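You operate a simulated robot arm through the tools that you are given. There is no shell and no other tool. Be economical: measure what you need, move in short steps, check, and stop when the job is done.

You run a simulated two-armed robot. Do the job below in one go: nothing can be reset, and whatever is moved stays where it is left.

## Task
Prime the glue pump on slow speed, then switch it off.
Fine: yellow valve open till the sight glass on the pipe is full, then shut; other valves untouched. Where these are worked on the way, their far stop is far enough and under half their travel is too little: yellow valve.
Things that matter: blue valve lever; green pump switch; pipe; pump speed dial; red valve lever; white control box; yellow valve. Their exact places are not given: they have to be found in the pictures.

Only the result counts: the job must be done as asked and must still hold three seconds after the hand-in. Knocking over, shifting, dropping, spilling or breaking anything else fails it.

## Robot
Two 6-joint arms with fingered hands on one trunk, hanging from a carriage that runs on a gantry, over the field with the corners [-345, 2025], [-1435, 0], [-308, -607], [782, 1419] (x, y) and turns from -399 to 288 degrees about z. Base frame: it is fixed where the carriage stands at the start and does not move with it; the origin is on the floor, on the carriage's upright axis, x ahead of it, y to its left, z up. Lengths are in mm, angles in degrees, forces in N, time in s.
The left shoulder is at the start at [40, 152, 1145], the right one opposite. With the tool pointing down near the work surface each hand reaches from about 100 to 580 mm from the robot's upright axis, wherever it stands, measured 20 degrees to its own side. Places, roughly: blue valve lever [100, -1100, 400]; green pump switch [700, -400, 500]; pipe [500, -600, 400]; pump speed dial [600, -500, 500]; red valve lever [400, -600, 700]; white control box [800, -500, 300]; yellow valve [400, -600, 500]. Payload 4 kg a hand.
The tool frame of a hand sits at the grasp point between the pads (the TCP): z along the fingers, y along the line on which they close. The tips reach 30 mm beyond it. The gripper opens to 104 mm. The gripper's body begins 35 mm behind the TCP. The gripper is a hand of 5 fingers: y runs from the thumb to the fingers, the wrist lies at [-15, -104, -178] in the tool frame.
Orientation is that of the tool frame in the base frame, as a unit quaternion [w, x, y, z]. With the fingers straight down and the wrist toward the robot, the tool's x, y and z point along [0, 1, 0], [1, 0, 0] and [0, 0, -1] of the base frame.

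## Interface
- The arms move only by the tool apply_moves. It takes "left_series", "right_series" or both (then of equal length, played together; a hand with none holds still); each is a list of rows, each a list of 6 numbers: the turn, a rotation vector about the tool's x, y, z in degrees, then the shift along the tool's x, y, z in mm. In form: [[rx, ry, rz, tx, ty, tz], ...]. A call has 1 to 10 rows; each row shifts and turns the commanded pose from where the row before left it, along the tool's axes as they then stand. Rows are played at 5 a second. More than 50 mm and 8.6 degrees between two rows, and nothing of the call is played. A pose out of reach is approached as far as the arm can. The call stops where the force on the tool passes 60 N (or 10 N more than at its start, if that is more) or the arm is blocked; 0.2 s more then pass. In this call time passes only in rows, and 0.2 s behind the last. It gives the time, the measured TCP pose, the force on the tool (base axes), the opening and the grip force at its end, in the units of the frame above (readings bear some noise), with the torque about the TCP (base axes, N m) and any sound that the robot's microphone picked up.
- Cameras (640 x 400 px; columns grow to the right, rows downward): "scene" is now at [198.4, -50, 1411.6]; the picture's right is [-0.69, -0.72, 0.00], its down [-0.66, 0.63, -0.41] and it looks along [0.29, -0.28, -0.91] (base axes); focal length 253 px, centre (320, 200). "left" rides on the left gripper at [-60, -84, -119] in its tool frame; the picture's right is [-0.79, -0.29, 0.54], its down [0.56, -0.71, 0.44] and it looks along [0.26, 0.65, 0.72] (tool axes); focal length 234 px, centre (320, 200). "right" rides on the right gripper at [60, -83, -120] in its tool frame; the picture's right is [-0.79, 0.29, -0.54], its down [-0.56, -0.71, 0.44] and it looks along [-0.26, 0.65, 0.72] (tool axes); focal length 234 px, centre (320, 200).
- camera(camera): a new picture of that camera. No time passes.
- slide_trunk(by): slides the trunk up (or, below 0, down) by that many mm; the arms and the scene camera ride with it, the base frame stays. It gives what a move gives, with no picture.
- steer(legs): drives the robot by 1 to 6 legs, each [ahead, left, turn to the left] in mm, mm and degrees, along the robot's own axes; the way and the turn of a leg run together, so that a leg with both is an arc; at most 1500 mm and 180 degrees a leg. The arms and the cameras ride along, it lands a little off, and it stops where it bumps. It keeps to its track: a leg is cut to what the track allows. It gives what a move gives.
- set_fingers(index, middle, ring, little, thumb_bend, thumb_turn, hand): sets how far each is bent, from 0 (flat) to 1 (curled in); at 0.3 the hand is open as for a grip, at 0.7 the pads meet at the TCP. One left out holds its place. A second passes; each finger stops where it meets its share of the squeeze, and holds until it gets a number again. It is the only way to open and close the hand. It gives what a move gives, with no picture; readings hold the bend of each and the force on index, middle, ring, little, thumb and palm. thumb_turn goes from beside the hand (0) to across from the fingers (1), as for a grip.
- turn_head(pan, tilt): turns the head with the scene camera to pan (to the left, within 86 degrees either way) and tilt (down, from -29 to 69), counted from straight ahead of the robot. It gives what a move gives.
- measure_at(camera, pixels): for up to 12 pixels [column, row] of the newest picture of that camera ("zoom" is the newest enlarged one), the place [x, y, z] in the base frame of the surface seen there, good to about 3 mm, but the place of the scene camera against the robot may be out by one fixed shift of up to 12 mm in any direction. No time passes.
- enlarge(camera, box): a new picture of the part [left, top, right, bottom] of that camera's present view, enlarged. No time passes.
- sign_off(): hands the job in; it is judged then, once.

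Keep the steps short. Do not move on a guess: measure, check each grasp and each placing, and mend mistakes. In all there are 80 turns and 62 pictures (those below and enlarged ones count). Leave the grippers open and the arms clear of the work at the hand-in unless told otherwise, and finish with a single line.

The tools are called after ">>>" by a JSON object that holds its "method" and its "body". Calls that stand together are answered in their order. apply_moves: Moves the arms, as the interface text tells. Its arguments: {"type":"object","properties":{"left_series":{"type":"array","items":{"type":"array","items":{"type":"number"}}},"right_series":{"type":"array","items":{"type":"array","items":{"type":"number"}}}},"required":[]} The other tools are called the same way: slide_trunk (by) slides the trunk up or down; set_fingers (index, middle, ring, little, thumb_bend, thumb_turn, hand) moves the fingers one by one; steer (legs) drives the base; turn_head (pan, tilt) turns the head that bears the scene camera; camera (camera) takes a picture; measure_at (camera, pixels) gives the place of the surface under pixels of a picture; enlarge (camera, box) takes an enlarged picture of a part of a camera's view; sign_off () hands the job in.

At the start:

```text
t: 0.0
left_tool_pos: [632.3, 6.5, 703.9]
left_orientation: [-0.008, 0.7, 0.714, 0.016]
left_wrist_force: [0.1, -0.1, -0.2]
left_moment: [0.02, -0.04, -0.01]
left_width: 103.5
left_grip_force: 0.1
left_shape: jaw
left_bend: [0.3, 0.3, 0.3, 0.3, 0.3, 0.97]
left_finger forces: [0.1, 0.1, 0.0, 0.1, 0.1, 0.1]
right_tool_pos: [296.5, -439.2, 684.7]
right_orientation: [0.0, 0.707, 0.707, 0.0]
right_wrist_force: [-0.1, -0.1, 0.1]
right_moment: [0.04, -0.02, 0.02]
right_width: 103.7
right_grip_force: 0.1
right_shape: jaw
right_bend: [0.3, 0.3, 0.3, 0.3, 0.3, 0.97]
right_finger forces: [0.1, 0.0, 0.0, 0.0, 0.0, 0.0]
trunk travel left (down, up): [-318.0, 482.0]
robot x, y, heading: [-1.0, -2.9, -0.1]
head pan, tilt: [-43.7, 65.9]
```

scene: 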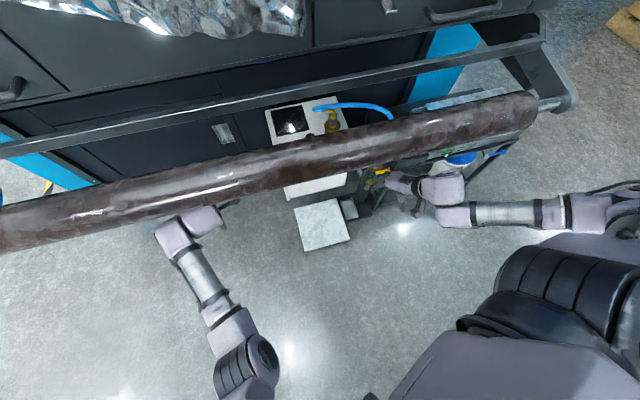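
right: 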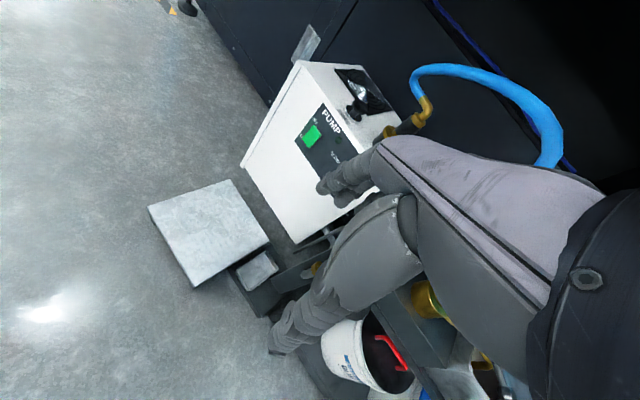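
left: 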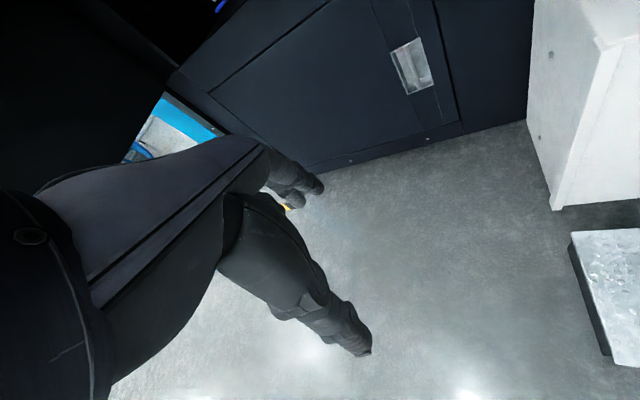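

I see a white box with a green switch and the hoses behind the brown roll. I'll enlarge the scene and right views first.

>>> {"method": "enlarge", "body": {"camera": "scene", "box": [250, 80, 550, 260]}}

>>> {"method": "enlarge", "body": {"camera": "right", "box": [230, 40, 550, 240]}}

```text
2.13 times, centred on (400, 170) of scene
```

zoom: 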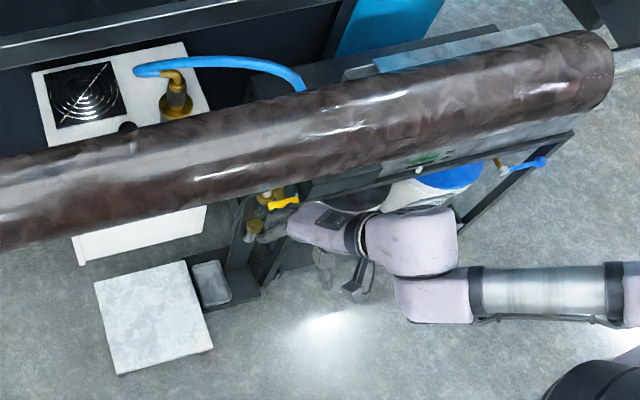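

```text
2.00 times, centred on (390, 140) of right
```

zoom: 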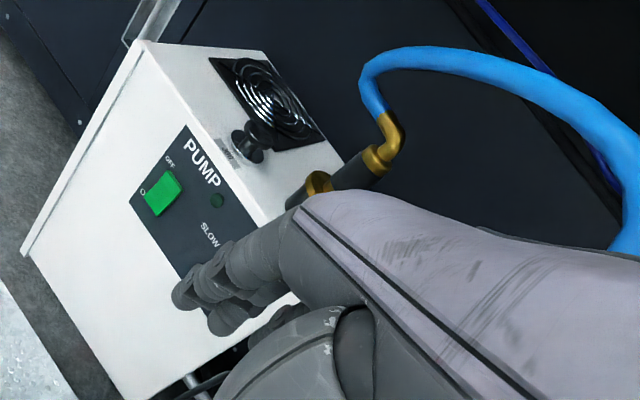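

The panel faces towards the robot: a green switch, a speed dial (SLOW label), and a hidden yellow valve. I'll measure these and the roll.

>>> {"method": "measure_at", "body": {"camera": "right", "pixels": [[311, 134], [337, 138], [335, 157], [298, 62], [244, 165], [298, 240], [425, 112], [357, 108], [430, 295], [210, 230], [255, 270], [400, 352]]}}

>>> {"method": "measure_at", "body": {"camera": "scene", "pixels": [[20, 210], [230, 175], [380, 140], [530, 110], [380, 170], [385, 175], [300, 50], [270, 150], [460, 158], [485, 160], [280, 70], [322, 225]]}}

```text
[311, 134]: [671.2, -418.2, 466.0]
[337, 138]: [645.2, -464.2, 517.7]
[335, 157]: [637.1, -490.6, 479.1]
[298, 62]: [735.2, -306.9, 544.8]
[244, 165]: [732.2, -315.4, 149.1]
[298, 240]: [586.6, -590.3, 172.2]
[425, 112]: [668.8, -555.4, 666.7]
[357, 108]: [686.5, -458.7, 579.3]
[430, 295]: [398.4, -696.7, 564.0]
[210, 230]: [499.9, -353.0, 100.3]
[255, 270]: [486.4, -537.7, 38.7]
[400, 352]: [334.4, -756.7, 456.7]
```

```text
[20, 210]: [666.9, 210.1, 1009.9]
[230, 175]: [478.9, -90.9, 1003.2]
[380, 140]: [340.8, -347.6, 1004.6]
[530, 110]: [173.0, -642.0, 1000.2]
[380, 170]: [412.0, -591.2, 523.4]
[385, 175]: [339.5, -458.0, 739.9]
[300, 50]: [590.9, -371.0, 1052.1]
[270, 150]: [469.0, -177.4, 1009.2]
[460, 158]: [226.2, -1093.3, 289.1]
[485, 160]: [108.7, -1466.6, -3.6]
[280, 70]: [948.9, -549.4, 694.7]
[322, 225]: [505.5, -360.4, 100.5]
```

The machine line runs along (-0.47,-0.88), so straight at it is about -28°. The roll overhead is at z≈950–1000. I'll pull both hands back from under the roll before turning to face the work.

>>> {"method": "apply_moves", "body": {"left_series": [[0, 0, 0, 0, -45, 0], [0, 0, 0, 0, -45, 0], [0, 0, 0, 0, -45, 0], [0, 0, 0, 0, -45, 0], [0, 0, 0, 0, -45, 0], [0, 0, 0, 0, -45, 0]], "right_series": [[0, 0, 0, 0, -25, 0], [0, 0, 0, 0, -25, 0], [0, 0, 0, 0, -25, 0], [0, 0, 0, 0, -25, 0], [0, 0, 0, 0, -25, 0], [0, 0, 0, 0, -25, 0]]}}

```text
t: 0.7
left_tool_pos: [655.0, 52.0, 744.7]
left_orientation: [0.016, 0.677, 0.727, 0.113]
left_wrist_force: [-0.8, 0.1, -0.6]
left_moment: [-0.01, -0.03, 0.05]
left_width: 103.6
left_grip_force: 0.1
left_shape: jaw
left_bend: [0.3, 0.3, 0.3, 0.3, 0.3, 0.97]
left_finger forces: [0.0, 0.0, 0.0, 0.0, 0.1, 0.1]
left hand out of reach, approached as far as the arm can: row 1, 2, 3
right_tool_pos: [254.9, -431.7, 673.8]
right_orientation: [0.002, 0.705, 0.71, -0.004]
right_wrist_force: [-1.1, 0.3, -0.4]
right_moment: [-0.02, 0.0, -0.03]
right_width: 103.9
right_grip_force: 0.0
right_shape: jaw
right_bend: [0.3, 0.3, 0.3, 0.3, 0.3, 0.97]
right_finger forces: [0.1, 0.0, 0.0, 0.0, 0.0, 0.1]
right hand out of reach, approached as far as the arm can: row 1, 2, 3
trunk travel left (down, up): [-318.0, 482.0]
robot x, y, heading: [1.0, 1.7, -0.1]
head pan, tilt: [-43.7, 65.9]
stopped in row 3 (left hand): the arm was blocked; the commanded pose is now the measured one
```

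The left arm was blocked and came up rather than back. I'll look.

>>> {"method": "camera", "body": {"camera": "scene"}}

```text
56 pictures are left
```

scene: 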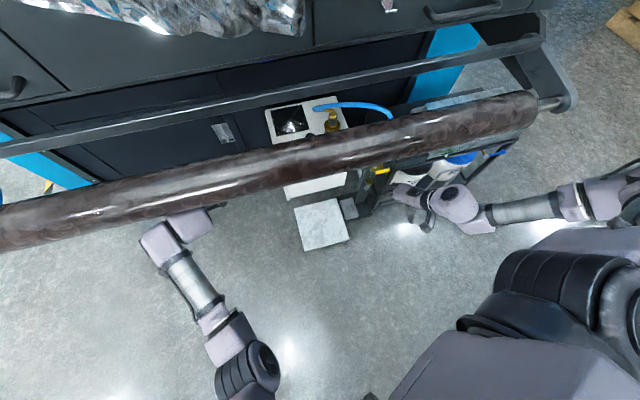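

The left wrist may be lifting against the roll's underside. I'll test with small steps: left hand down, right hand back.

>>> {"method": "apply_moves", "body": {"left_series": [[0, 0, 0, 0, 0, 15], [0, 0, 0, 0, 0, 15], [0, 0, 0, 0, 0, 15], [0, 0, 0, 0, 0, 15]], "right_series": [[0, 0, 0, 0, -12, 0], [0, 0, 0, 0, -12, 0], [0, 0, 0, 0, -12, 0], [0, 0, 0, 0, -12, 0]]}}

```text
t: 1.7
left_tool_pos: [665.7, 54.5, 685.7]
left_orientation: [0.019, 0.678, 0.727, 0.11]
left_wrist_force: [0.0, 0.2, 0.4]
left_moment: [-0.03, -0.01, 0.02]
left_width: 103.7
left_grip_force: 0.0
left_shape: jaw
left_bend: [0.3, 0.3, 0.3, 0.3, 0.3, 0.97]
left_finger forces: [0.1, 0.0, 0.1, 0.0, 0.0, 0.0]
right_tool_pos: [215.6, -421.8, 658.6]
right_orientation: [0.003, 0.704, 0.711, -0.003]
right_wrist_force: [-1.0, 0.7, -0.2]
right_moment: [-0.03, 0.02, -0.02]
right_width: 103.6
right_grip_force: 0.0
right_shape: jaw
right_bend: [0.3, 0.3, 0.3, 0.3, 0.3, 0.97]
right_finger forces: [0.0, 0.1, 0.0, 0.0, 0.0, 0.1]
right hand out of reach, approached as far as the arm can: row 1, 2, 3, 4
trunk travel left (down, up): [-318.0, 482.0]
robot x, y, heading: [3.1, -2.8, 0.0]
head pan, tilt: [-43.7, 65.9]
```

Down works; the elbow limit prevents straight pull-back. I'll go down and back together with the left; right down a bit and back.

>>> {"method": "apply_moves", "body": {"left_series": [[0, 0, 0, 0, -18, 22], [0, 0, 0, 0, -18, 22], [0, 0, 0, 0, -20, 20], [0, 0, 0, 0, -22, 18], [0, 0, 0, 0, -25, 15], [0, 0, 0, 0, -25, 15], [0, 0, 0, 0, -25, 15], [0, 0, 0, 0, -25, 15], [0, 0, 0, 0, -25, 15], [0, 0, 0, 0, -25, 15]]}}

```text
t: 3.9
left_tool_pos: [474.1, 74.0, 476.0]
left_orientation: [0.016, 0.678, 0.726, 0.116]
left_wrist_force: [-0.7, -0.5, -0.5]
left_moment: [0.01, 0.01, 0.02]
left_width: 103.9
left_grip_force: 0.0
left_shape: jaw
left_bend: [0.3, 0.3, 0.3, 0.3, 0.3, 0.97]
left_finger forces: [0.0, 0.0, 0.0, 0.0, 0.1, 0.0]
right_tool_pos: [216.1, -423.7, 658.4]
right_orientation: [0.002, 0.705, 0.709, -0.004]
right_wrist_force: [-0.6, 0.1, -0.4]
right_moment: [0.0, 0.04, 0.04]
right_width: 103.6
right_grip_force: 0.1
right_shape: jaw
right_bend: [0.3, 0.3, 0.3, 0.3, 0.3, 0.97]
right_finger forces: [0.0, 0.0, 0.0, 0.0, 0.1, 0.0]
trunk travel left (down, up): [-318.0, 482.0]
robot x, y, heading: [-2.2, 2.3, 0.1]
head pan, tilt: [-43.7, 65.9]
```

Both are clear. Next I'll turn right 28° and tilt the head to face the work.

>>> {"method": "steer", "body": {"legs": [[0, 0, -28.3]]}}

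>>> {"method": "turn_head", "body": {"pan": -20, "tilt": 45}}

>>> {"method": "camera", "body": {"camera": "scene"}}

>>> {"method": "camera", "body": {"camera": "right"}}

>>> {"method": "camera", "body": {"camera": "left"}}

```text
t: 5.7
left_tool_pos: [449.3, -158.8, 473.2]
left_orientation: [0.041, 0.835, 0.538, 0.107]
left_wrist_force: [0.1, 0.1, -0.2]
left_moment: [0.0, 0.05, 0.01]
left_width: 103.9
left_grip_force: 0.1
left_shape: jaw
left_bend: [0.3, 0.3, 0.3, 0.3, 0.3, 0.97]
left_finger forces: [0.0, 0.1, 0.0, 0.0, 0.0, 0.0]
right_tool_pos: [-9.1, -474.8, 657.9]
right_orientation: [0.002, 0.857, 0.516, -0.004]
right_wrist_force: [0.4, 0.2, -0.4]
right_moment: [0.02, 0.01, 0.0]
right_width: 103.9
right_grip_force: 0.0
right_shape: jaw
right_bend: [0.3, 0.3, 0.3, 0.3, 0.3, 0.97]
right_finger forces: [0.1, 0.1, 0.1, 0.0, 0.0, 0.1]
trunk travel left (down, up): [-318.0, 482.0]
robot x, y, heading: [-3.9, 4.4, -28.2]
head pan, tilt: [-43.7, 65.9]
```

```text
t: 6.6
left_tool_pos: [449.6, -158.2, 472.1]
left_orientation: [0.04, 0.835, 0.538, 0.108]
left_wrist_force: [-1.0, -0.4, 0.9]
left_moment: [0.03, -0.02, 0.0]
left_width: 103.9
left_grip_force: 0.0
left_shape: jaw
left_bend: [0.3, 0.3, 0.3, 0.3, 0.3, 0.97]
left_finger forces: [0.1, 0.0, 0.0, 0.0, 0.0, 0.1]
right_tool_pos: [-10.1, -474.8, 657.7]
right_orientation: [0.001, 0.857, 0.516, -0.004]
right_wrist_force: [0.0, 0.3, 0.4]
right_moment: [0.0, -0.02, 0.0]
right_width: 104.2
right_grip_force: 0.0
right_shape: jaw
right_bend: [0.3, 0.3, 0.3, 0.3, 0.3, 0.97]
right_finger forces: [0.0, 0.0, 0.0, 0.0, 0.1, 0.1]
trunk travel left (down, up): [-318.0, 482.0]
robot x, y, heading: [0.9, -2.4, -28.3]
head pan, tilt: [-20.0, 45.0]
```

```text
55 pictures are left
```

scene: 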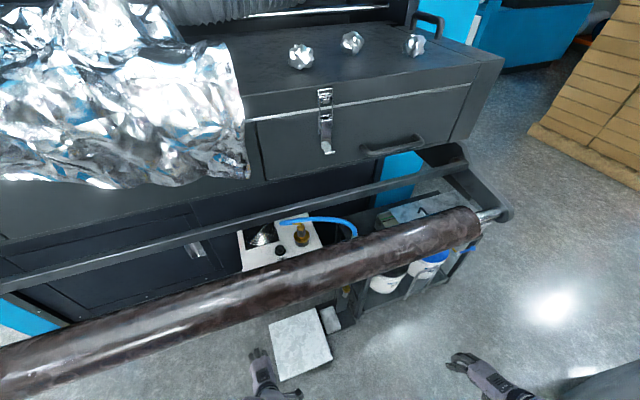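

```text
54 pictures are left
```

right: 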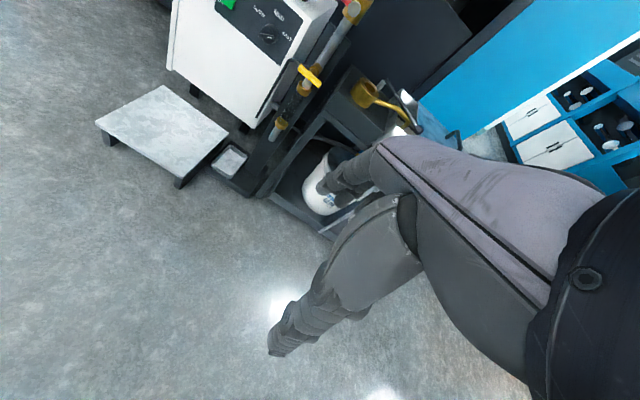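

```text
53 pictures are left
```

left: 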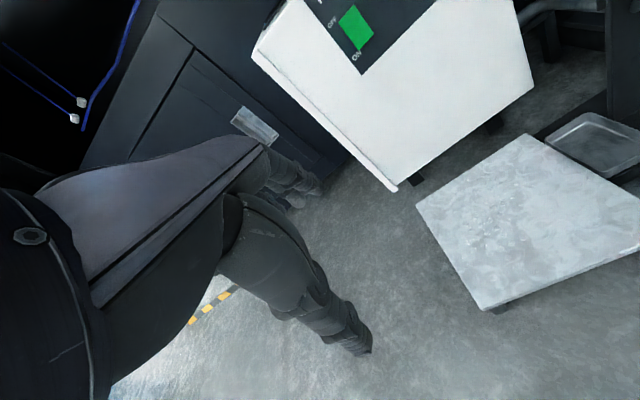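

The view works. Now I'll drive 180 mm right so that the left shoulder faces the panel and the right one the yellow valve.

>>> {"method": "steer", "body": {"legs": [[0, -180, 0]]}}

>>> {"method": "camera", "body": {"camera": "right"}}

```text
t: 8.1
left_tool_pos: [366.7, -313.9, 473.3]
left_orientation: [0.041, 0.835, 0.538, 0.108]
left_wrist_force: [-1.0, -0.2, -0.2]
left_moment: [0.03, -0.02, -0.01]
left_width: 104.0
left_grip_force: 0.1
left_shape: jaw
left_bend: [0.3, 0.3, 0.3, 0.3, 0.3, 0.97]
left_finger forces: [0.0, 0.1, 0.0, 0.0, 0.0, 0.0]
right_tool_pos: [-92.7, -634.3, 659.5]
right_orientation: [0.002, 0.856, 0.517, -0.005]
right_wrist_force: [-0.5, -0.7, 1.2]
right_moment: [0.0, -0.02, -0.01]
right_width: 103.8
right_grip_force: 0.0
right_shape: jaw
right_bend: [0.3, 0.3, 0.3, 0.3, 0.3, 0.97]
right_finger forces: [0.1, 0.0, 0.0, 0.1, 0.1, 0.1]
trunk travel left (down, up): [-318.0, 482.0]
robot x, y, heading: [-83.0, -157.0, -28.3]
head pan, tilt: [-20.0, 45.0]
```

```text
52 pictures are left
```

right: 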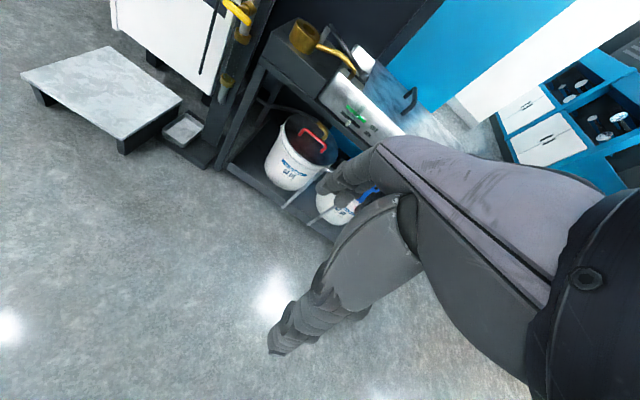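

The valve pipe is at the picture's top left. I'll turn the right hand left and tilt it up to see it properly.

>>> {"method": "apply_moves", "body": {"right_series": [[0, 0, -8, 10, 0, 0], [0, 0, -8, 10, 0, 0], [0, 0, -8, 10, 0, 0], [0, 0, -8, 10, 0, 0], [-8, 0, 0, 0, 0, 0], [-8, 0, 0, 0, 0, 0], [-8, 0, 0, 0, 0, 0]]}}

>>> {"method": "camera", "body": {"camera": "right"}}

```text
t: 9.7
left_tool_pos: [367.7, -311.3, 471.7]
left_orientation: [0.04, 0.835, 0.539, 0.108]
left_wrist_force: [-0.2, 0.3, -1.1]
left_moment: [0.01, -0.03, 0.0]
left_width: 104.0
left_grip_force: 0.1
left_shape: jaw
left_bend: [0.3, 0.3, 0.3, 0.3, 0.3, 0.97]
left_finger forces: [0.0, 0.0, 0.0, 0.1, 0.1, 0.1]
right_tool_pos: [-84.1, -589.5, 656.0]
right_orientation: [0.123, 0.669, 0.722, 0.132]
right_wrist_force: [-0.3, -0.1, 0.1]
right_moment: [-0.05, 0.01, -0.01]
right_width: 103.8
right_grip_force: 0.1
right_shape: jaw
right_bend: [0.3, 0.3, 0.3, 0.3, 0.3, 0.97]
right_finger forces: [0.0, 0.0, 0.0, 0.0, 0.0, 0.1]
right hand out of reach, approached as far as the arm can: row 5
trunk travel left (down, up): [-318.0, 482.0]
robot x, y, heading: [-82.9, -157.0, -28.2]
head pan, tilt: [-20.0, 45.0]
```

```text
51 pictures are left
```

right: 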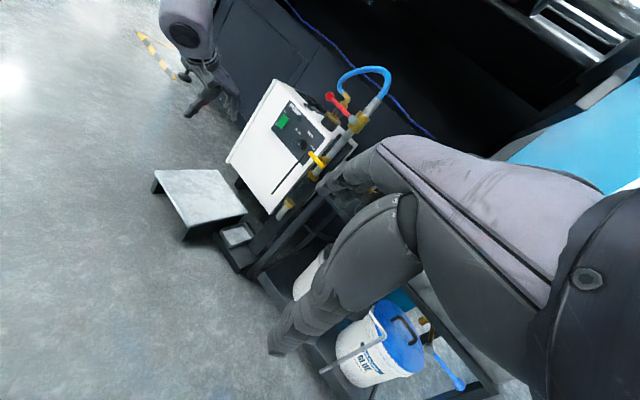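

Now the whole unit is visible. I'll enlarge on it.

>>> {"method": "enlarge", "body": {"camera": "right", "box": [220, 60, 412, 180]}}

>>> {"method": "measure_at", "body": {"camera": "zoom", "pixels": [[210, 205], [300, 210], [365, 118], [325, 325], [345, 300], [300, 470], [440, 140], [395, 210], [500, 100], [180, 70]]}}

```text
3.33 times, centred on (316, 120) of right
```

zoom: 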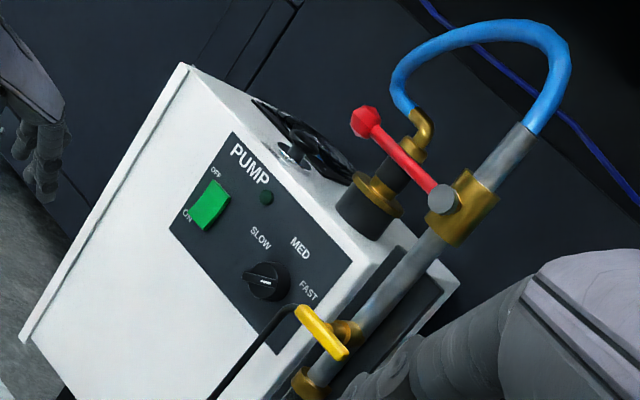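

```text
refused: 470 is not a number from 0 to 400
```

>>> {"method": "measure_at", "body": {"camera": "zoom", "pixels": [[210, 205], [265, 282], [266, 198], [370, 120], [300, 310], [322, 332], [342, 355], [400, 270], [370, 320], [445, 200], [310, 375], [185, 70]]}}

>>> {"method": "enlarge", "body": {"camera": "right", "box": [280, 120, 360, 170]}}

```text
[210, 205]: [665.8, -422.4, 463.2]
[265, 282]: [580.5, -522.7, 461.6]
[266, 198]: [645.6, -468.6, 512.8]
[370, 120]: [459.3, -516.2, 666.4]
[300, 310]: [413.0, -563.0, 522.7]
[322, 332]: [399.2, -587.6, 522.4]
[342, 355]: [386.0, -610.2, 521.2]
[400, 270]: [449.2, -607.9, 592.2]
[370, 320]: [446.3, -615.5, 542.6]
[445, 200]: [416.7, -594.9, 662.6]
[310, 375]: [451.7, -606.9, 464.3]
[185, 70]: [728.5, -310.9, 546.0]
```

```text
8.00 times, centred on (320, 145) of right
```

zoom: 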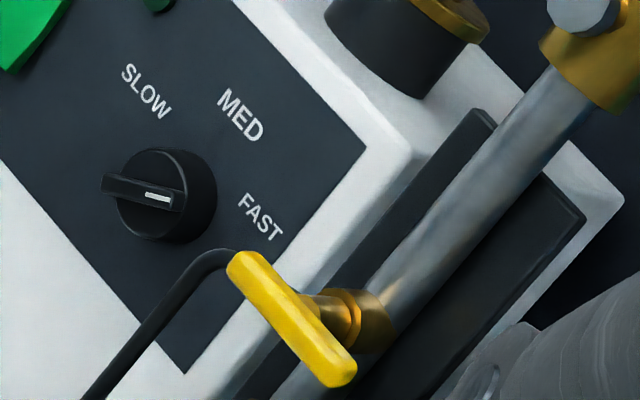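

Dial points at FAST and must go to SLOW. The yellow T-handle is horizontal at about [399,-588,522], its pipe vertical behind it. I'll look for the sight glass lower down the pipe.

>>> {"method": "enlarge", "body": {"camera": "right", "box": [256, 140, 352, 200]}}

>>> {"method": "camera", "body": {"camera": "left"}}

```text
6.67 times, centred on (304, 170) of right
```

zoom: 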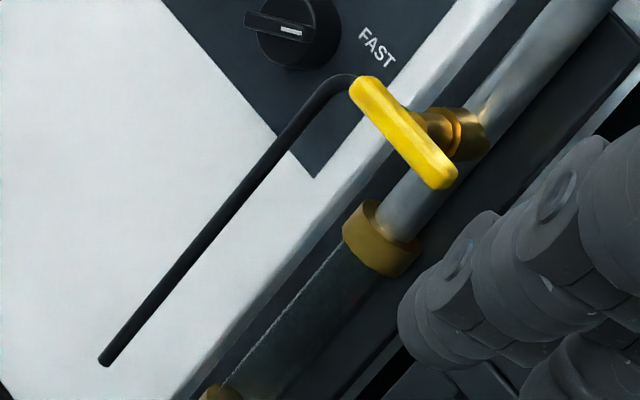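

```text
47 pictures are left
```

left: 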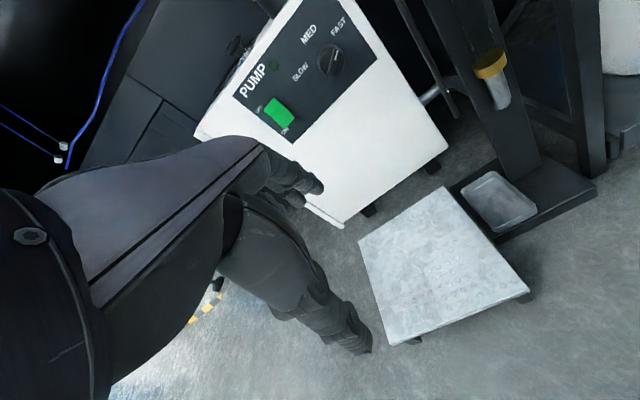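

The sight glass is the clear tube between brass collars below the yellow valve; a black bent rod hangs beside it. I'll measure these.

>>> {"method": "measure_at", "body": {"camera": "zoom", "pixels": [[345, 80], [300, 125], [200, 240], [105, 360], [290, 32], [252, 20], [315, 30], [375, 240], [310, 300], [225, 395], [355, 85], [450, 180]]}}

>>> {"method": "measure_at", "body": {"camera": "left", "pixels": [[330, 60], [278, 112], [267, 104], [288, 120], [345, 40], [302, 72], [410, 20], [450, 95], [490, 65], [500, 95], [257, 112], [315, 30]]}}

>>> {"method": "enlarge", "body": {"camera": "left", "box": [224, 0, 384, 100]}}

```text
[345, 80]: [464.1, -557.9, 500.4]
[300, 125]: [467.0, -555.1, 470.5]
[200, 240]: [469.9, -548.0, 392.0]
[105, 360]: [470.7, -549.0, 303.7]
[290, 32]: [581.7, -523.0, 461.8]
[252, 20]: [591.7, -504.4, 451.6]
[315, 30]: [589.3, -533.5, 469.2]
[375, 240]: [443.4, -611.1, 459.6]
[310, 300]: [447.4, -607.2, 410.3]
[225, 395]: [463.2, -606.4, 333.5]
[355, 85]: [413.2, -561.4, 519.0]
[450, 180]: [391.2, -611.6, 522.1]
```

```text
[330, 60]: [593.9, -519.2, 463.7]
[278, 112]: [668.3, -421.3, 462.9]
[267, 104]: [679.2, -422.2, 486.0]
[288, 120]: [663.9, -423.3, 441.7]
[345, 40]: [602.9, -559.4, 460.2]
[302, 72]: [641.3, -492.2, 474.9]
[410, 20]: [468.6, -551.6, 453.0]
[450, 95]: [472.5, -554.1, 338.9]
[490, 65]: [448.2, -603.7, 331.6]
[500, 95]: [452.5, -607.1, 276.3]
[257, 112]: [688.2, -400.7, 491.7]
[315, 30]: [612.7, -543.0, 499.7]
```

```text
4.00 times, centred on (304, 50) of left
```

zoom: 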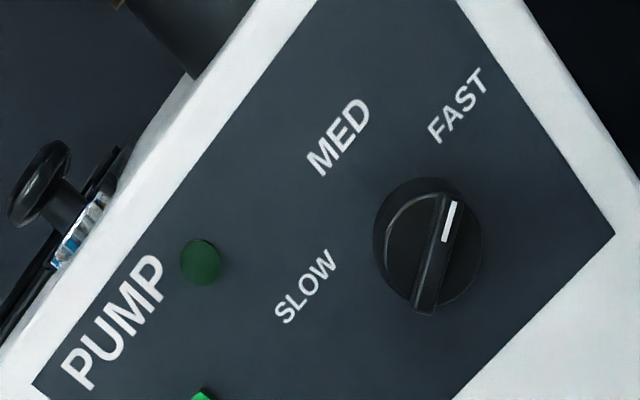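

Layout in machine axes (u right, n forward): yellow handle u≈329, n≈630, z 522, about 58 mm long; dial u≈180, n≈760–797, z 462; switch u≈55, z 463. Now I'll set both hands to 45° fingers-forward attitudes, still clear of the work.

>>> {"method": "apply_moves", "body": {"left_series": [[0, -8, 0, 0, 0, 0], [-7, 0, 0, 0, 0, 0], [-7, 0, 0, 0, 0, 0], [-7, 0, 0, 0, 0, 0], [-7, 0, 0, 0, 0, 0], [-7, 0, 0, 0, 0, 0], [0, 0, 0, 0, 0, 0], [0, 0, 0, 0, 0, 0]], "right_series": [[7, 0, 0, 0, 10, 0], [7, 0, 0, 0, 10, 0], [7, 0, 0, 0, 10, 0], [0, 0, 8, 0, 10, 0], [0, 0, 8, 0, 10, 0], [0, 0, 8, 0, 10, 0], [0, 0, 8, 0, 10, 0], [0, 0, 0, 0, 10, 0]]}}

>>> {"method": "slide_trunk", "body": {"by": -150}}

```text
t: 11.7
left_tool_pos: [381.2, -234.7, 434.1]
left_orientation: [0.154, 0.806, 0.542, 0.183]
left_wrist_force: [-0.2, -0.6, 0.2]
left_moment: [-0.01, 0.0, 0.01]
left_width: 103.9
left_grip_force: 0.2
left_shape: jaw
left_bend: [0.3, 0.3, 0.3, 0.3, 0.3, 0.97]
left_finger forces: [0.0, 0.1, 0.0, 0.0, 0.1, 0.0]
left hand out of reach, approached as far as the arm can: row 4, 5, 6
right_tool_pos: [-24.8, -596.3, 693.6]
right_orientation: [0.06, 0.795, 0.598, 0.078]
right_wrist_force: [0.5, 0.0, -0.9]
right_moment: [-0.01, -0.01, -0.02]
right_width: 104.2
right_grip_force: 0.1
right_shape: jaw
right_bend: [0.3, 0.3, 0.3, 0.3, 0.3, 0.97]
right_finger forces: [0.0, 0.0, 0.0, 0.0, 0.0, 0.1]
right hand out of reach, approached as far as the arm can: row 3, 4, 5, 6, 7, 8
trunk travel left (down, up): [-318.0, 482.0]
robot x, y, heading: [-83.1, -157.7, -28.0]
head pan, tilt: [-20.0, 45.0]
stopped in row 8 (left hand): the arm was blocked; the commanded pose is now the measured one
```

```text
t: 13.5
left_tool_pos: [381.2, -235.7, 285.1]
left_orientation: [0.154, 0.805, 0.542, 0.184]
left_wrist_force: [-0.4, 0.1, -0.1]
left_moment: [0.02, 0.0, -0.01]
left_width: 103.6
left_grip_force: 0.0
left_shape: jaw
left_bend: [0.3, 0.3, 0.3, 0.3, 0.3, 0.97]
left_finger forces: [0.0, 0.1, 0.0, 0.1, 0.1, 0.0]
right_tool_pos: [-24.9, -597.0, 544.3]
right_orientation: [0.059, 0.795, 0.598, 0.078]
right_wrist_force: [0.2, 0.3, -0.4]
right_moment: [0.0, 0.01, 0.0]
right_width: 104.0
right_grip_force: 0.0
right_shape: jaw
right_bend: [0.3, 0.3, 0.3, 0.3, 0.3, 0.97]
right_finger forces: [0.0, 0.0, 0.0, 0.0, 0.0, 0.1]
trunk travel left (down, up): [-168.0, 632.0]
robot x, y, heading: [-77.6, -158.2, -28.2]
head pan, tilt: [-20.0, 45.0]
```

The pitch limits ease when the hands are further forward and higher. Next I'll bring both hands forward (still short of the work) while pitching.

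>>> {"method": "apply_moves", "body": {"left_series": [[0, 0, 0, 0, 20, -11], [0, 0, 0, 0, 20, -11], [0, 0, 0, 0, 20, -11], [0, 0, 0, 0, 20, -11], [-3, 0, 0, 0, 20, -11], [-4, 0, 0, 0, 20, -12], [-4, 0, 0, 0, 20, -12], [-4, 0, 0, 0, 20, -12]], "right_series": [[0, 0, 1.5, 11, 30, 5], [0, 0, 1.5, 11, 30, 5], [0, 0, 1.5, 11, 30, 5], [0, 0, 1.5, 11, 30, 5], [-3, 0, 1.5, 12, 30, 5], [-4, 0, 1.5, 12, 30, 5], [-4, 0, 1.5, 12, 30, 5], [-4, 0, 1.5, 12, 30, 5]]}}

>>> {"method": "camera", "body": {"camera": "scene"}}

```text
t: 15.3
left_tool_pos: [468.1, -278.8, 440.4]
left_orientation: [0.255, 0.779, 0.511, 0.26]
left_wrist_force: [1.4, 0.1, 0.9]
left_moment: [-0.03, 0.03, -0.01]
left_width: 103.8
left_grip_force: 0.0
left_shape: jaw
left_bend: [0.3, 0.3, 0.3, 0.3, 0.3, 0.97]
left_finger forces: [0.1, 0.1, 0.0, 0.0, 0.1, 0.1]
right_tool_pos: [234.7, -596.9, 568.0]
right_orientation: [0.158, 0.84, 0.496, 0.156]
right_wrist_force: [0.6, -0.5, 0.4]
right_moment: [-0.02, 0.04, -0.02]
right_width: 103.7
right_grip_force: 0.0
right_shape: jaw
right_bend: [0.3, 0.3, 0.3, 0.3, 0.3, 0.97]
right_finger forces: [0.1, 0.0, 0.0, 0.1, 0.0, 0.0]
right hand out of reach, approached as far as the arm can: row 1
trunk travel left (down, up): [-168.0, 632.0]
robot x, y, heading: [-86.5, -157.7, -28.4]
head pan, tilt: [-20.0, 45.0]
```

```text
45 pictures are left
```

scene: 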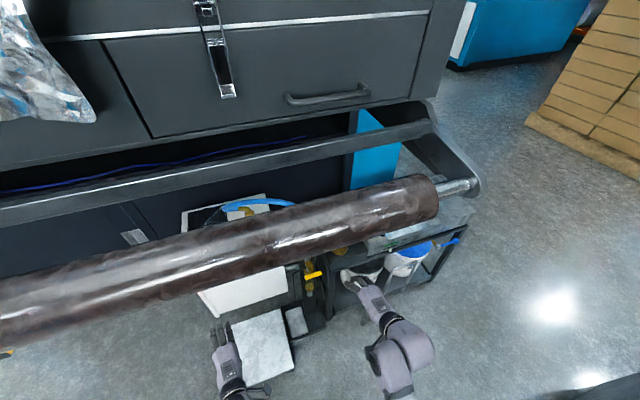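

Good. Now I'll alternately raise the hands and lower the trunk to the bottom, keeping hand height about constant.

>>> {"method": "apply_moves", "body": {"left_series": [[0, -2, 0, 0, 13, -15], [0, -2, 0, 0, 13, -15], [0, -2, 0, 0, 13, -15], [0, -2, 0, 0, 13, -15]], "right_series": [[-3, 0, 0, 0, 9, -18], [-3, 0, 0, 0, 9, -18], [-3, 0, 0, 0, 9, -18], [-3, 0, 0, 0, 9, -18]]}}

>>> {"method": "slide_trunk", "body": {"by": -80}}

>>> {"method": "apply_moves", "body": {"left_series": [[0, 0, 0, 0, 13, -15], [0, 0, 0, 0, 13, -15], [0, 0, 0, 0, 13, -15], [0, 0, 0, 0, 13, -15]], "right_series": [[-3, 0, 0, 0, 11, -16], [-3, 0, 0, 0, 11, -16], [-3, 0, 0, 0, 11, -16], [0, 0, 0, 0, 11, -16]]}}

>>> {"method": "slide_trunk", "body": {"by": -80}}

>>> {"method": "camera", "body": {"camera": "right"}}

>>> {"method": "camera", "body": {"camera": "left"}}

```text
t: 16.3
left_tool_pos: [457.4, -293.3, 518.5]
left_orientation: [0.295, 0.794, 0.494, 0.198]
left_wrist_force: [0.1, 0.1, -0.1]
left_moment: [-0.01, -0.05, -0.01]
left_width: 103.6
left_grip_force: 0.0
left_shape: jaw
left_bend: [0.3, 0.3, 0.3, 0.3, 0.3, 0.97]
left_finger forces: [0.1, 0.1, 0.1, 0.1, 0.1, 0.0]
right_tool_pos: [224.5, -603.6, 646.4]
right_orientation: [0.244, 0.818, 0.477, 0.207]
right_wrist_force: [-0.3, 0.0, -1.1]
right_moment: [0.02, 0.01, -0.02]
right_width: 103.8
right_grip_force: 0.1
right_shape: jaw
right_bend: [0.3, 0.3, 0.3, 0.3, 0.3, 0.97]
right_finger forces: [0.0, 0.1, 0.0, 0.1, 0.0, 0.0]
trunk travel left (down, up): [-168.0, 632.0]
robot x, y, heading: [-87.0, -156.6, -27.7]
head pan, tilt: [-20.0, 45.0]
```

```text
t: 17.4
left_tool_pos: [458.1, -295.2, 440.2]
left_orientation: [0.294, 0.793, 0.495, 0.197]
left_wrist_force: [0.4, -0.1, -0.5]
left_moment: [0.0, 0.01, 0.01]
left_width: 104.2
left_grip_force: 0.1
left_shape: jaw
left_bend: [0.3, 0.3, 0.3, 0.3, 0.3, 0.97]
left_finger forces: [0.0, 0.0, 0.0, 0.0, 0.0, 0.1]
right_tool_pos: [223.9, -603.4, 566.5]
right_orientation: [0.244, 0.818, 0.477, 0.207]
right_wrist_force: [0.5, -0.1, 0.7]
right_moment: [-0.01, -0.02, 0.02]
right_width: 103.5
right_grip_force: 0.1
right_shape: jaw
right_bend: [0.3, 0.3, 0.3, 0.3, 0.3, 0.97]
right_finger forces: [0.0, 0.0, 0.0, 0.1, 0.0, 0.0]
trunk travel left (down, up): [-88.0, 712.0]
robot x, y, heading: [-86.4, -158.5, -28.2]
head pan, tilt: [-20.0, 45.0]
```

```text
t: 18.4
left_tool_pos: [455.3, -311.5, 500.6]
left_orientation: [0.295, 0.787, 0.502, 0.202]
left_wrist_force: [0.4, -0.5, -0.1]
left_moment: [-0.01, 0.0, -0.02]
left_width: 103.8
left_grip_force: 0.0
left_shape: jaw
left_bend: [0.3, 0.3, 0.3, 0.3, 0.3, 0.97]
left_finger forces: [0.0, 0.0, 0.0, 0.0, 0.0, 0.1]
left hand out of reach, approached as far as the arm can: row 2, 3, 4
right_tool_pos: [213.1, -607.1, 642.0]
right_orientation: [0.308, 0.796, 0.46, 0.245]
right_wrist_force: [0.6, -0.3, 0.1]
right_moment: [0.0, -0.03, 0.02]
right_width: 103.9
right_grip_force: 0.0
right_shape: jaw
right_bend: [0.3, 0.3, 0.3, 0.3, 0.3, 0.97]
right_finger forces: [0.1, 0.0, 0.0, 0.0, 0.0, 0.0]
trunk travel left (down, up): [-88.0, 712.0]
robot x, y, heading: [-83.6, -156.2, -28.2]
head pan, tilt: [-20.0, 45.0]
```

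```text
t: 19.6
left_tool_pos: [455.3, -309.9, 420.9]
left_orientation: [0.294, 0.787, 0.502, 0.203]
left_wrist_force: [0.0, 0.0, 0.0]
left_moment: [-0.01, -0.03, 0.0]
left_width: 104.2
left_grip_force: 0.2
left_shape: jaw
left_bend: [0.3, 0.3, 0.3, 0.3, 0.3, 0.97]
left_finger forces: [0.0, 0.0, 0.1, 0.1, 0.1, 0.1]
right_tool_pos: [212.4, -605.7, 560.8]
right_orientation: [0.308, 0.796, 0.46, 0.244]
right_wrist_force: [1.0, -0.1, 0.3]
right_moment: [0.04, -0.01, -0.01]
right_width: 103.8
right_grip_force: 0.1
right_shape: jaw
right_bend: [0.3, 0.3, 0.3, 0.3, 0.3, 0.97]
right_finger forces: [0.0, 0.0, 0.1, 0.1, 0.0, 0.1]
trunk travel left (down, up): [-8.0, 792.0]
robot x, y, heading: [-83.1, -157.0, -28.2]
head pan, tilt: [-20.0, 45.0]
```

```text
44 pictures are left
```

right: 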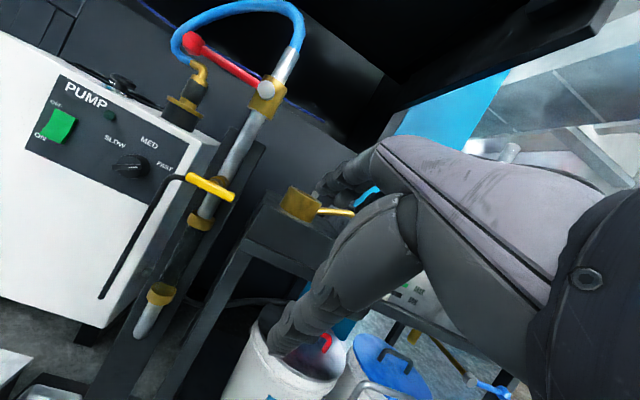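

```text
43 pictures are left
```

left: 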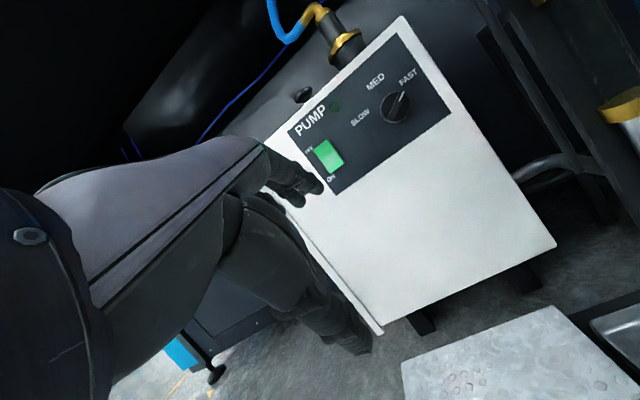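

Great views of everything. I'll form pointing hands: index straight, others curled, and then look where the tips are.

>>> {"method": "set_fingers", "body": {"hand": "left", "index": 0, "middle": 1, "ring": 1, "little": 1, "thumb_bend": 0.8, "thumb_turn": 0.2}}

>>> {"method": "set_fingers", "body": {"hand": "right", "index": 0, "middle": 1, "ring": 1, "little": 1, "thumb_bend": 0.8, "thumb_turn": 0.2}}

>>> {"method": "camera", "body": {"camera": "left"}}

>>> {"method": "camera", "body": {"camera": "right"}}

```text
t: 20.6
left_tool_pos: [455.8, -309.0, 420.1]
left_orientation: [0.293, 0.788, 0.503, 0.202]
left_wrist_force: [-0.1, 0.5, -1.1]
left_moment: [-0.01, 0.01, 0.03]
left_width: 79.2
left_grip_force: 0.1
left_shape: fingers
left_bend: [0.0, 1.0, 1.0, 1.0, 0.8, 0.21]
left_finger forces: [0.0, 0.0, 0.0, 0.0, 0.1, 0.0]
right_tool_pos: [213.0, -606.1, 562.3]
right_orientation: [0.307, 0.796, 0.46, 0.245]
right_wrist_force: [-0.7, 0.3, -0.2]
right_moment: [0.03, -0.03, 0.0]
right_width: 103.9
right_grip_force: 0.1
right_shape: jaw
right_bend: [0.3, 0.3, 0.3, 0.3, 0.3, 0.97]
right_finger forces: [0.0, 0.1, 0.1, 0.0, 0.1, 0.1]
trunk travel left (down, up): [-8.0, 792.0]
robot x, y, heading: [-88.0, -158.6, -28.4]
head pan, tilt: [-20.0, 45.0]
```

```text
t: 21.6
left_tool_pos: [455.7, -311.2, 419.9]
left_orientation: [0.294, 0.787, 0.503, 0.203]
left_wrist_force: [-0.6, 0.0, -1.2]
left_moment: [-0.01, 0.01, -0.01]
left_width: 79.3
left_grip_force: 0.1
left_shape: fingers
left_bend: [0.0, 1.0, 1.0, 1.0, 0.8, 0.21]
left_finger forces: [0.1, 0.0, 0.1, 0.0, 0.0, 0.1]
right_tool_pos: [213.1, -607.0, 561.7]
right_orientation: [0.308, 0.797, 0.459, 0.244]
right_wrist_force: [0.0, -0.9, -0.1]
right_moment: [-0.03, -0.03, -0.02]
right_width: 79.4
right_grip_force: 0.0
right_shape: fingers
right_bend: [0.0, 1.0, 1.0, 1.0, 0.8, 0.21]
right_finger forces: [0.1, 0.1, 0.1, 0.0, 0.1, 0.1]
trunk travel left (down, up): [-8.0, 792.0]
robot x, y, heading: [-84.6, -158.2, -28.1]
head pan, tilt: [-20.0, 45.0]
```

```text
42 pictures are left
```

left: 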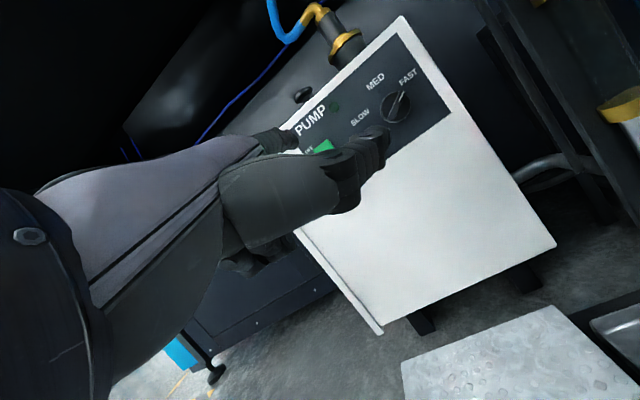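

```text
41 pictures are left
```

right: 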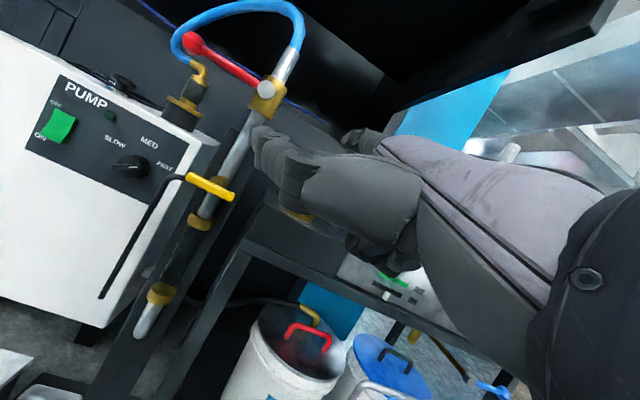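

The thumbs stick out beside the index. I'll turn them across as at the start, then measure the index tips.

>>> {"method": "set_fingers", "body": {"hand": "left", "thumb_bend": 0.2, "thumb_turn": 1}}

>>> {"method": "set_fingers", "body": {"hand": "right", "thumb_bend": 0.2, "thumb_turn": 1}}

>>> {"method": "enlarge", "body": {"camera": "left", "box": [160, 60, 480, 260]}}

>>> {"method": "camera", "body": {"camera": "right"}}

```text
t: 22.6
left_tool_pos: [456.6, -308.5, 419.3]
left_orientation: [0.294, 0.787, 0.503, 0.203]
left_wrist_force: [0.1, 0.2, 0.0]
left_moment: [0.01, 0.01, 0.01]
left_width: 150.6
left_grip_force: 0.0
left_shape: fingers
left_bend: [0.0, 1.0, 1.0, 1.0, 0.2, 0.96]
left_finger forces: [0.1, 0.1, 0.0, 0.0, 0.0, 0.1]
right_tool_pos: [212.0, -605.7, 562.2]
right_orientation: [0.307, 0.797, 0.459, 0.243]
right_wrist_force: [0.3, -0.7, 0.5]
right_moment: [0.0, 0.0, 0.04]
right_width: 79.5
right_grip_force: 0.1
right_shape: fingers
right_bend: [0.0, 1.0, 1.0, 1.0, 0.8, 0.21]
right_finger forces: [0.0, 0.1, 0.0, 0.1, 0.0, 0.1]
trunk travel left (down, up): [-8.0, 792.0]
robot x, y, heading: [-83.9, -155.8, -28.3]
head pan, tilt: [-20.0, 45.0]
```

```text
t: 23.6
left_tool_pos: [456.1, -310.3, 420.1]
left_orientation: [0.294, 0.787, 0.503, 0.203]
left_wrist_force: [-0.4, -0.3, -1.2]
left_moment: [-0.03, 0.01, -0.01]
left_width: 150.4
left_grip_force: 0.1
left_shape: fingers
left_bend: [0.0, 1.0, 1.0, 1.0, 0.2, 0.96]
left_finger forces: [0.1, 0.0, 0.1, 0.1, 0.1, 0.1]
right_tool_pos: [211.9, -607.1, 562.0]
right_orientation: [0.307, 0.797, 0.459, 0.244]
right_wrist_force: [-0.4, 0.5, 0.5]
right_moment: [0.0, 0.01, -0.03]
right_width: 150.5
right_grip_force: 0.0
right_shape: fingers
right_bend: [0.0, 1.0, 1.0, 1.0, 0.2, 0.96]
right_finger forces: [0.0, 0.0, 0.0, 0.0, 0.0, 0.0]
trunk travel left (down, up): [-8.0, 792.0]
robot x, y, heading: [-84.9, -157.4, -28.1]
head pan, tilt: [-20.0, 45.0]
```

```text
2.00 times, centred on (320, 160) of left
```

zoom: 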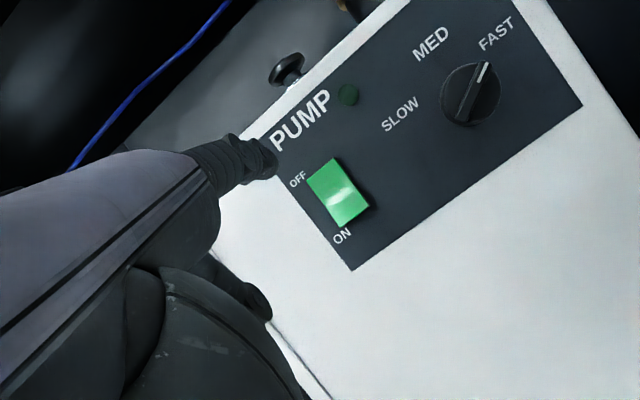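

```text
39 pictures are left
```

right: 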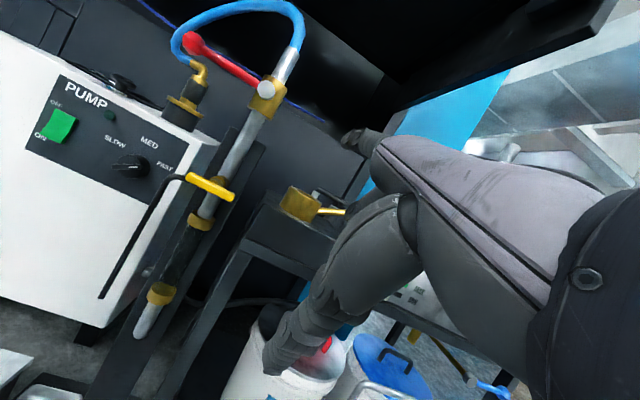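

>>> {"method": "measure_at", "body": {"camera": "zoom", "pixels": [[272, 160], [265, 160], [255, 145], [262, 298]]}}

>>> {"method": "measure_at", "body": {"camera": "right", "pixels": [[345, 144], [350, 142], [348, 133], [268, 365], [209, 188], [190, 178], [230, 197], [266, 88], [240, 75], [203, 222]]}}

```text
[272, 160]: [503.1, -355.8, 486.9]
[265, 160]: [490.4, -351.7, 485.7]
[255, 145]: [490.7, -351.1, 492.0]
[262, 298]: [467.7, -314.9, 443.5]
```

```text
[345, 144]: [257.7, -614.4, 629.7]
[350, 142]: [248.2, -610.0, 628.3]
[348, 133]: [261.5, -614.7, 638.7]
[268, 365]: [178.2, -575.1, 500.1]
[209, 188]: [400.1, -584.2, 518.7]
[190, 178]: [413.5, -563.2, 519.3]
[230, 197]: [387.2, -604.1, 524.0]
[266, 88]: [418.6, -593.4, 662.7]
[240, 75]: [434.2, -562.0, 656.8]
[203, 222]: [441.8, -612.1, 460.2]
```

The straight index points horizontally forward now, tip about 80 mm ahead of/above the TCP. Before going in with the right hand, I'll check the bucket and frame clearances.

>>> {"method": "measure_at", "body": {"camera": "right", "pixels": [[240, 360], [262, 322], [232, 390], [350, 395], [365, 340], [320, 350], [243, 245], [200, 330], [300, 262], [318, 210], [300, 195], [160, 290]]}}

```text
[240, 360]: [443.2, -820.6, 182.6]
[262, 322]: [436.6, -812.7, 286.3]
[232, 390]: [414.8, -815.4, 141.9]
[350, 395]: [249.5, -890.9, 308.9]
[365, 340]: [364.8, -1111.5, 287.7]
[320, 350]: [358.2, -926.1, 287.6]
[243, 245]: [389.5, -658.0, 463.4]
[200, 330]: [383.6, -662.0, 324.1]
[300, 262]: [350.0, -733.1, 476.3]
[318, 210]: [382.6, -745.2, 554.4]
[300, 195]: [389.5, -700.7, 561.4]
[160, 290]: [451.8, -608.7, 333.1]
```

Everything at u>390 lies behind n≈650, so the approach is clear. I'll move the right hand down 138, left 68, then forward 90, stopping short of the yellow handle.

>>> {"method": "apply_moves", "body": {"right_series": [[0, 0, 0, 8.8, -17.2, 16.9], [0, 0, 0, 8.8, -17.2, 16.9], [0, 0, 0, 8.8, -17.2, 16.9], [0, 0, 0, 8.8, -17.2, 16.9], [0, 0, 0, 8.8, -17.2, 16.9], [0, 0, 0, 8.8, -17.2, 16.9], [0, 0, 0, 0, 15.7, 16.1], [0, 0, 0, 0, 15.7, 16.1], [0, 0, 0, 0, 15.7, 16.1], [0, 0, 0, 0, 15.7, 16.1]]}}

>>> {"method": "camera", "body": {"camera": "right"}}

```text
t: 25.8
left_tool_pos: [457.0, -311.2, 420.5]
left_orientation: [0.295, 0.787, 0.502, 0.203]
left_wrist_force: [0.4, 0.4, -0.5]
left_moment: [0.05, -0.01, 0.02]
left_width: 150.9
left_grip_force: 0.0
left_shape: fingers
left_bend: [0.0, 1.0, 1.0, 1.0, 0.2, 0.96]
left_finger forces: [0.1, 0.1, 0.0, 0.0, 0.1, 0.1]
right_tool_pos: [325.9, -589.2, 425.3]
right_orientation: [0.308, 0.796, 0.459, 0.245]
right_wrist_force: [0.0, 0.1, -0.1]
right_moment: [0.02, 0.02, 0.0]
right_width: 150.8
right_grip_force: 0.1
right_shape: fingers
right_bend: [0.0, 1.0, 1.0, 1.0, 0.2, 0.96]
right_finger forces: [0.0, 0.1, 0.0, 0.0, 0.1, 0.0]
trunk travel left (down, up): [-8.0, 792.0]
robot x, y, heading: [-82.7, -156.4, -28.3]
head pan, tilt: [-20.0, 45.0]
```

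```text
38 pictures are left
```

right: 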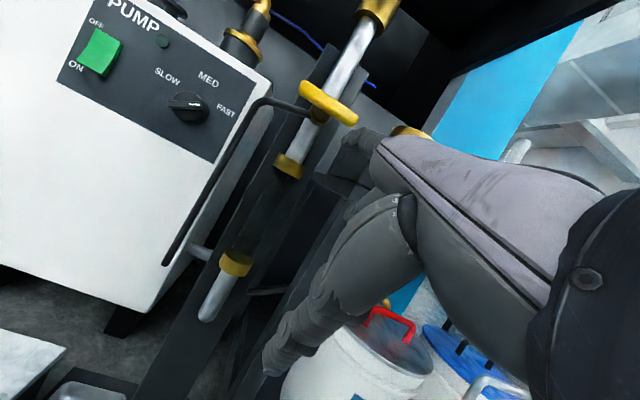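

>>> {"method": "measure_at", "body": {"camera": "right", "pixels": [[345, 142], [350, 135], [350, 150], [303, 88], [328, 104], [355, 120], [318, 118], [290, 165], [235, 263]]}}

>>> {"method": "enlarge", "body": {"camera": "right", "box": [200, 70, 392, 190]}}

```text
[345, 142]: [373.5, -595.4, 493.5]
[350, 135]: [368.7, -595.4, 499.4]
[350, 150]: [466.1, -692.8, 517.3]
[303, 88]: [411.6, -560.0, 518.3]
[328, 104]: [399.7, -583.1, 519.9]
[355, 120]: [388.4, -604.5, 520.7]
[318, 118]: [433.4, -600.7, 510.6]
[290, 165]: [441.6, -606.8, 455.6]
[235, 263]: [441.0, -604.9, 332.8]
```

```text
3.33 times, centred on (296, 130) of right
```

zoom: 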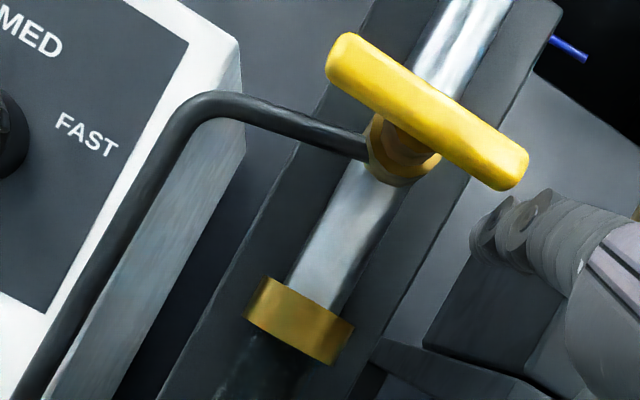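

The finger is just below-right of the handle's right end (tip n≈610, u≈352). I'll go forward 32 to get under it and push up gently, watching the force.

>>> {"method": "apply_moves", "body": {"right_series": [[0, 0, 0, 1, 11.1, 11.5], [0, 0, 0, 1, 11.1, 11.5], [0, 0, 0, 0.7, 5, -4.8], [0, 0, 0, 0.7, 5, -4.8], [0, 0, 0, -1.5, 5.5, -5.4], [0, 0, 0, -1.5, 5.5, -5.4]]}}

>>> {"method": "enlarge", "body": {"camera": "right", "box": [200, 70, 392, 190]}}

```text
t: 27.2
left_tool_pos: [455.3, -310.6, 421.0]
left_orientation: [0.294, 0.788, 0.502, 0.201]
left_wrist_force: [-0.8, 0.3, -0.4]
left_moment: [-0.05, 0.05, 0.0]
left_width: 150.5
left_grip_force: 0.1
left_shape: fingers
left_bend: [0.0, 1.0, 1.0, 1.0, 0.2, 0.96]
left_finger forces: [0.1, 0.0, 0.0, 0.1, 0.1, 0.0]
right_tool_pos: [351.3, -606.5, 453.5]
right_orientation: [0.307, 0.796, 0.46, 0.244]
right_wrist_force: [0.2, -0.1, 0.4]
right_moment: [0.01, 0.0, 0.0]
right_width: 150.3
right_grip_force: 0.5
right_shape: fingers
right_bend: [0.0, 1.0, 1.0, 1.0, 0.2, 0.96]
right_finger forces: [0.7, 0.0, 0.0, 0.0, 0.0, 0.0]
trunk travel left (down, up): [-8.0, 792.0]
robot x, y, heading: [-84.7, -157.1, -28.1]
head pan, tilt: [-20.0, 45.0]
```

```text
3.33 times, centred on (296, 130) of right
```

zoom: 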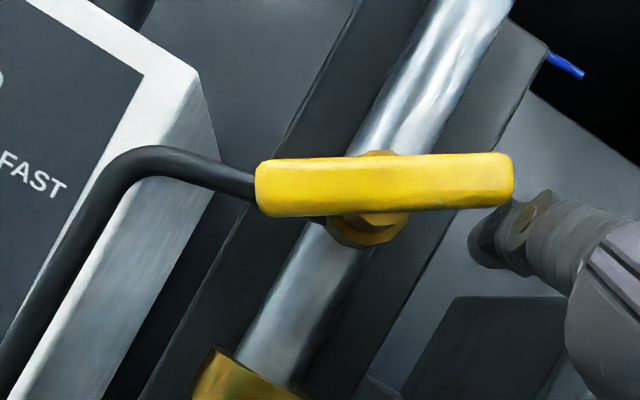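

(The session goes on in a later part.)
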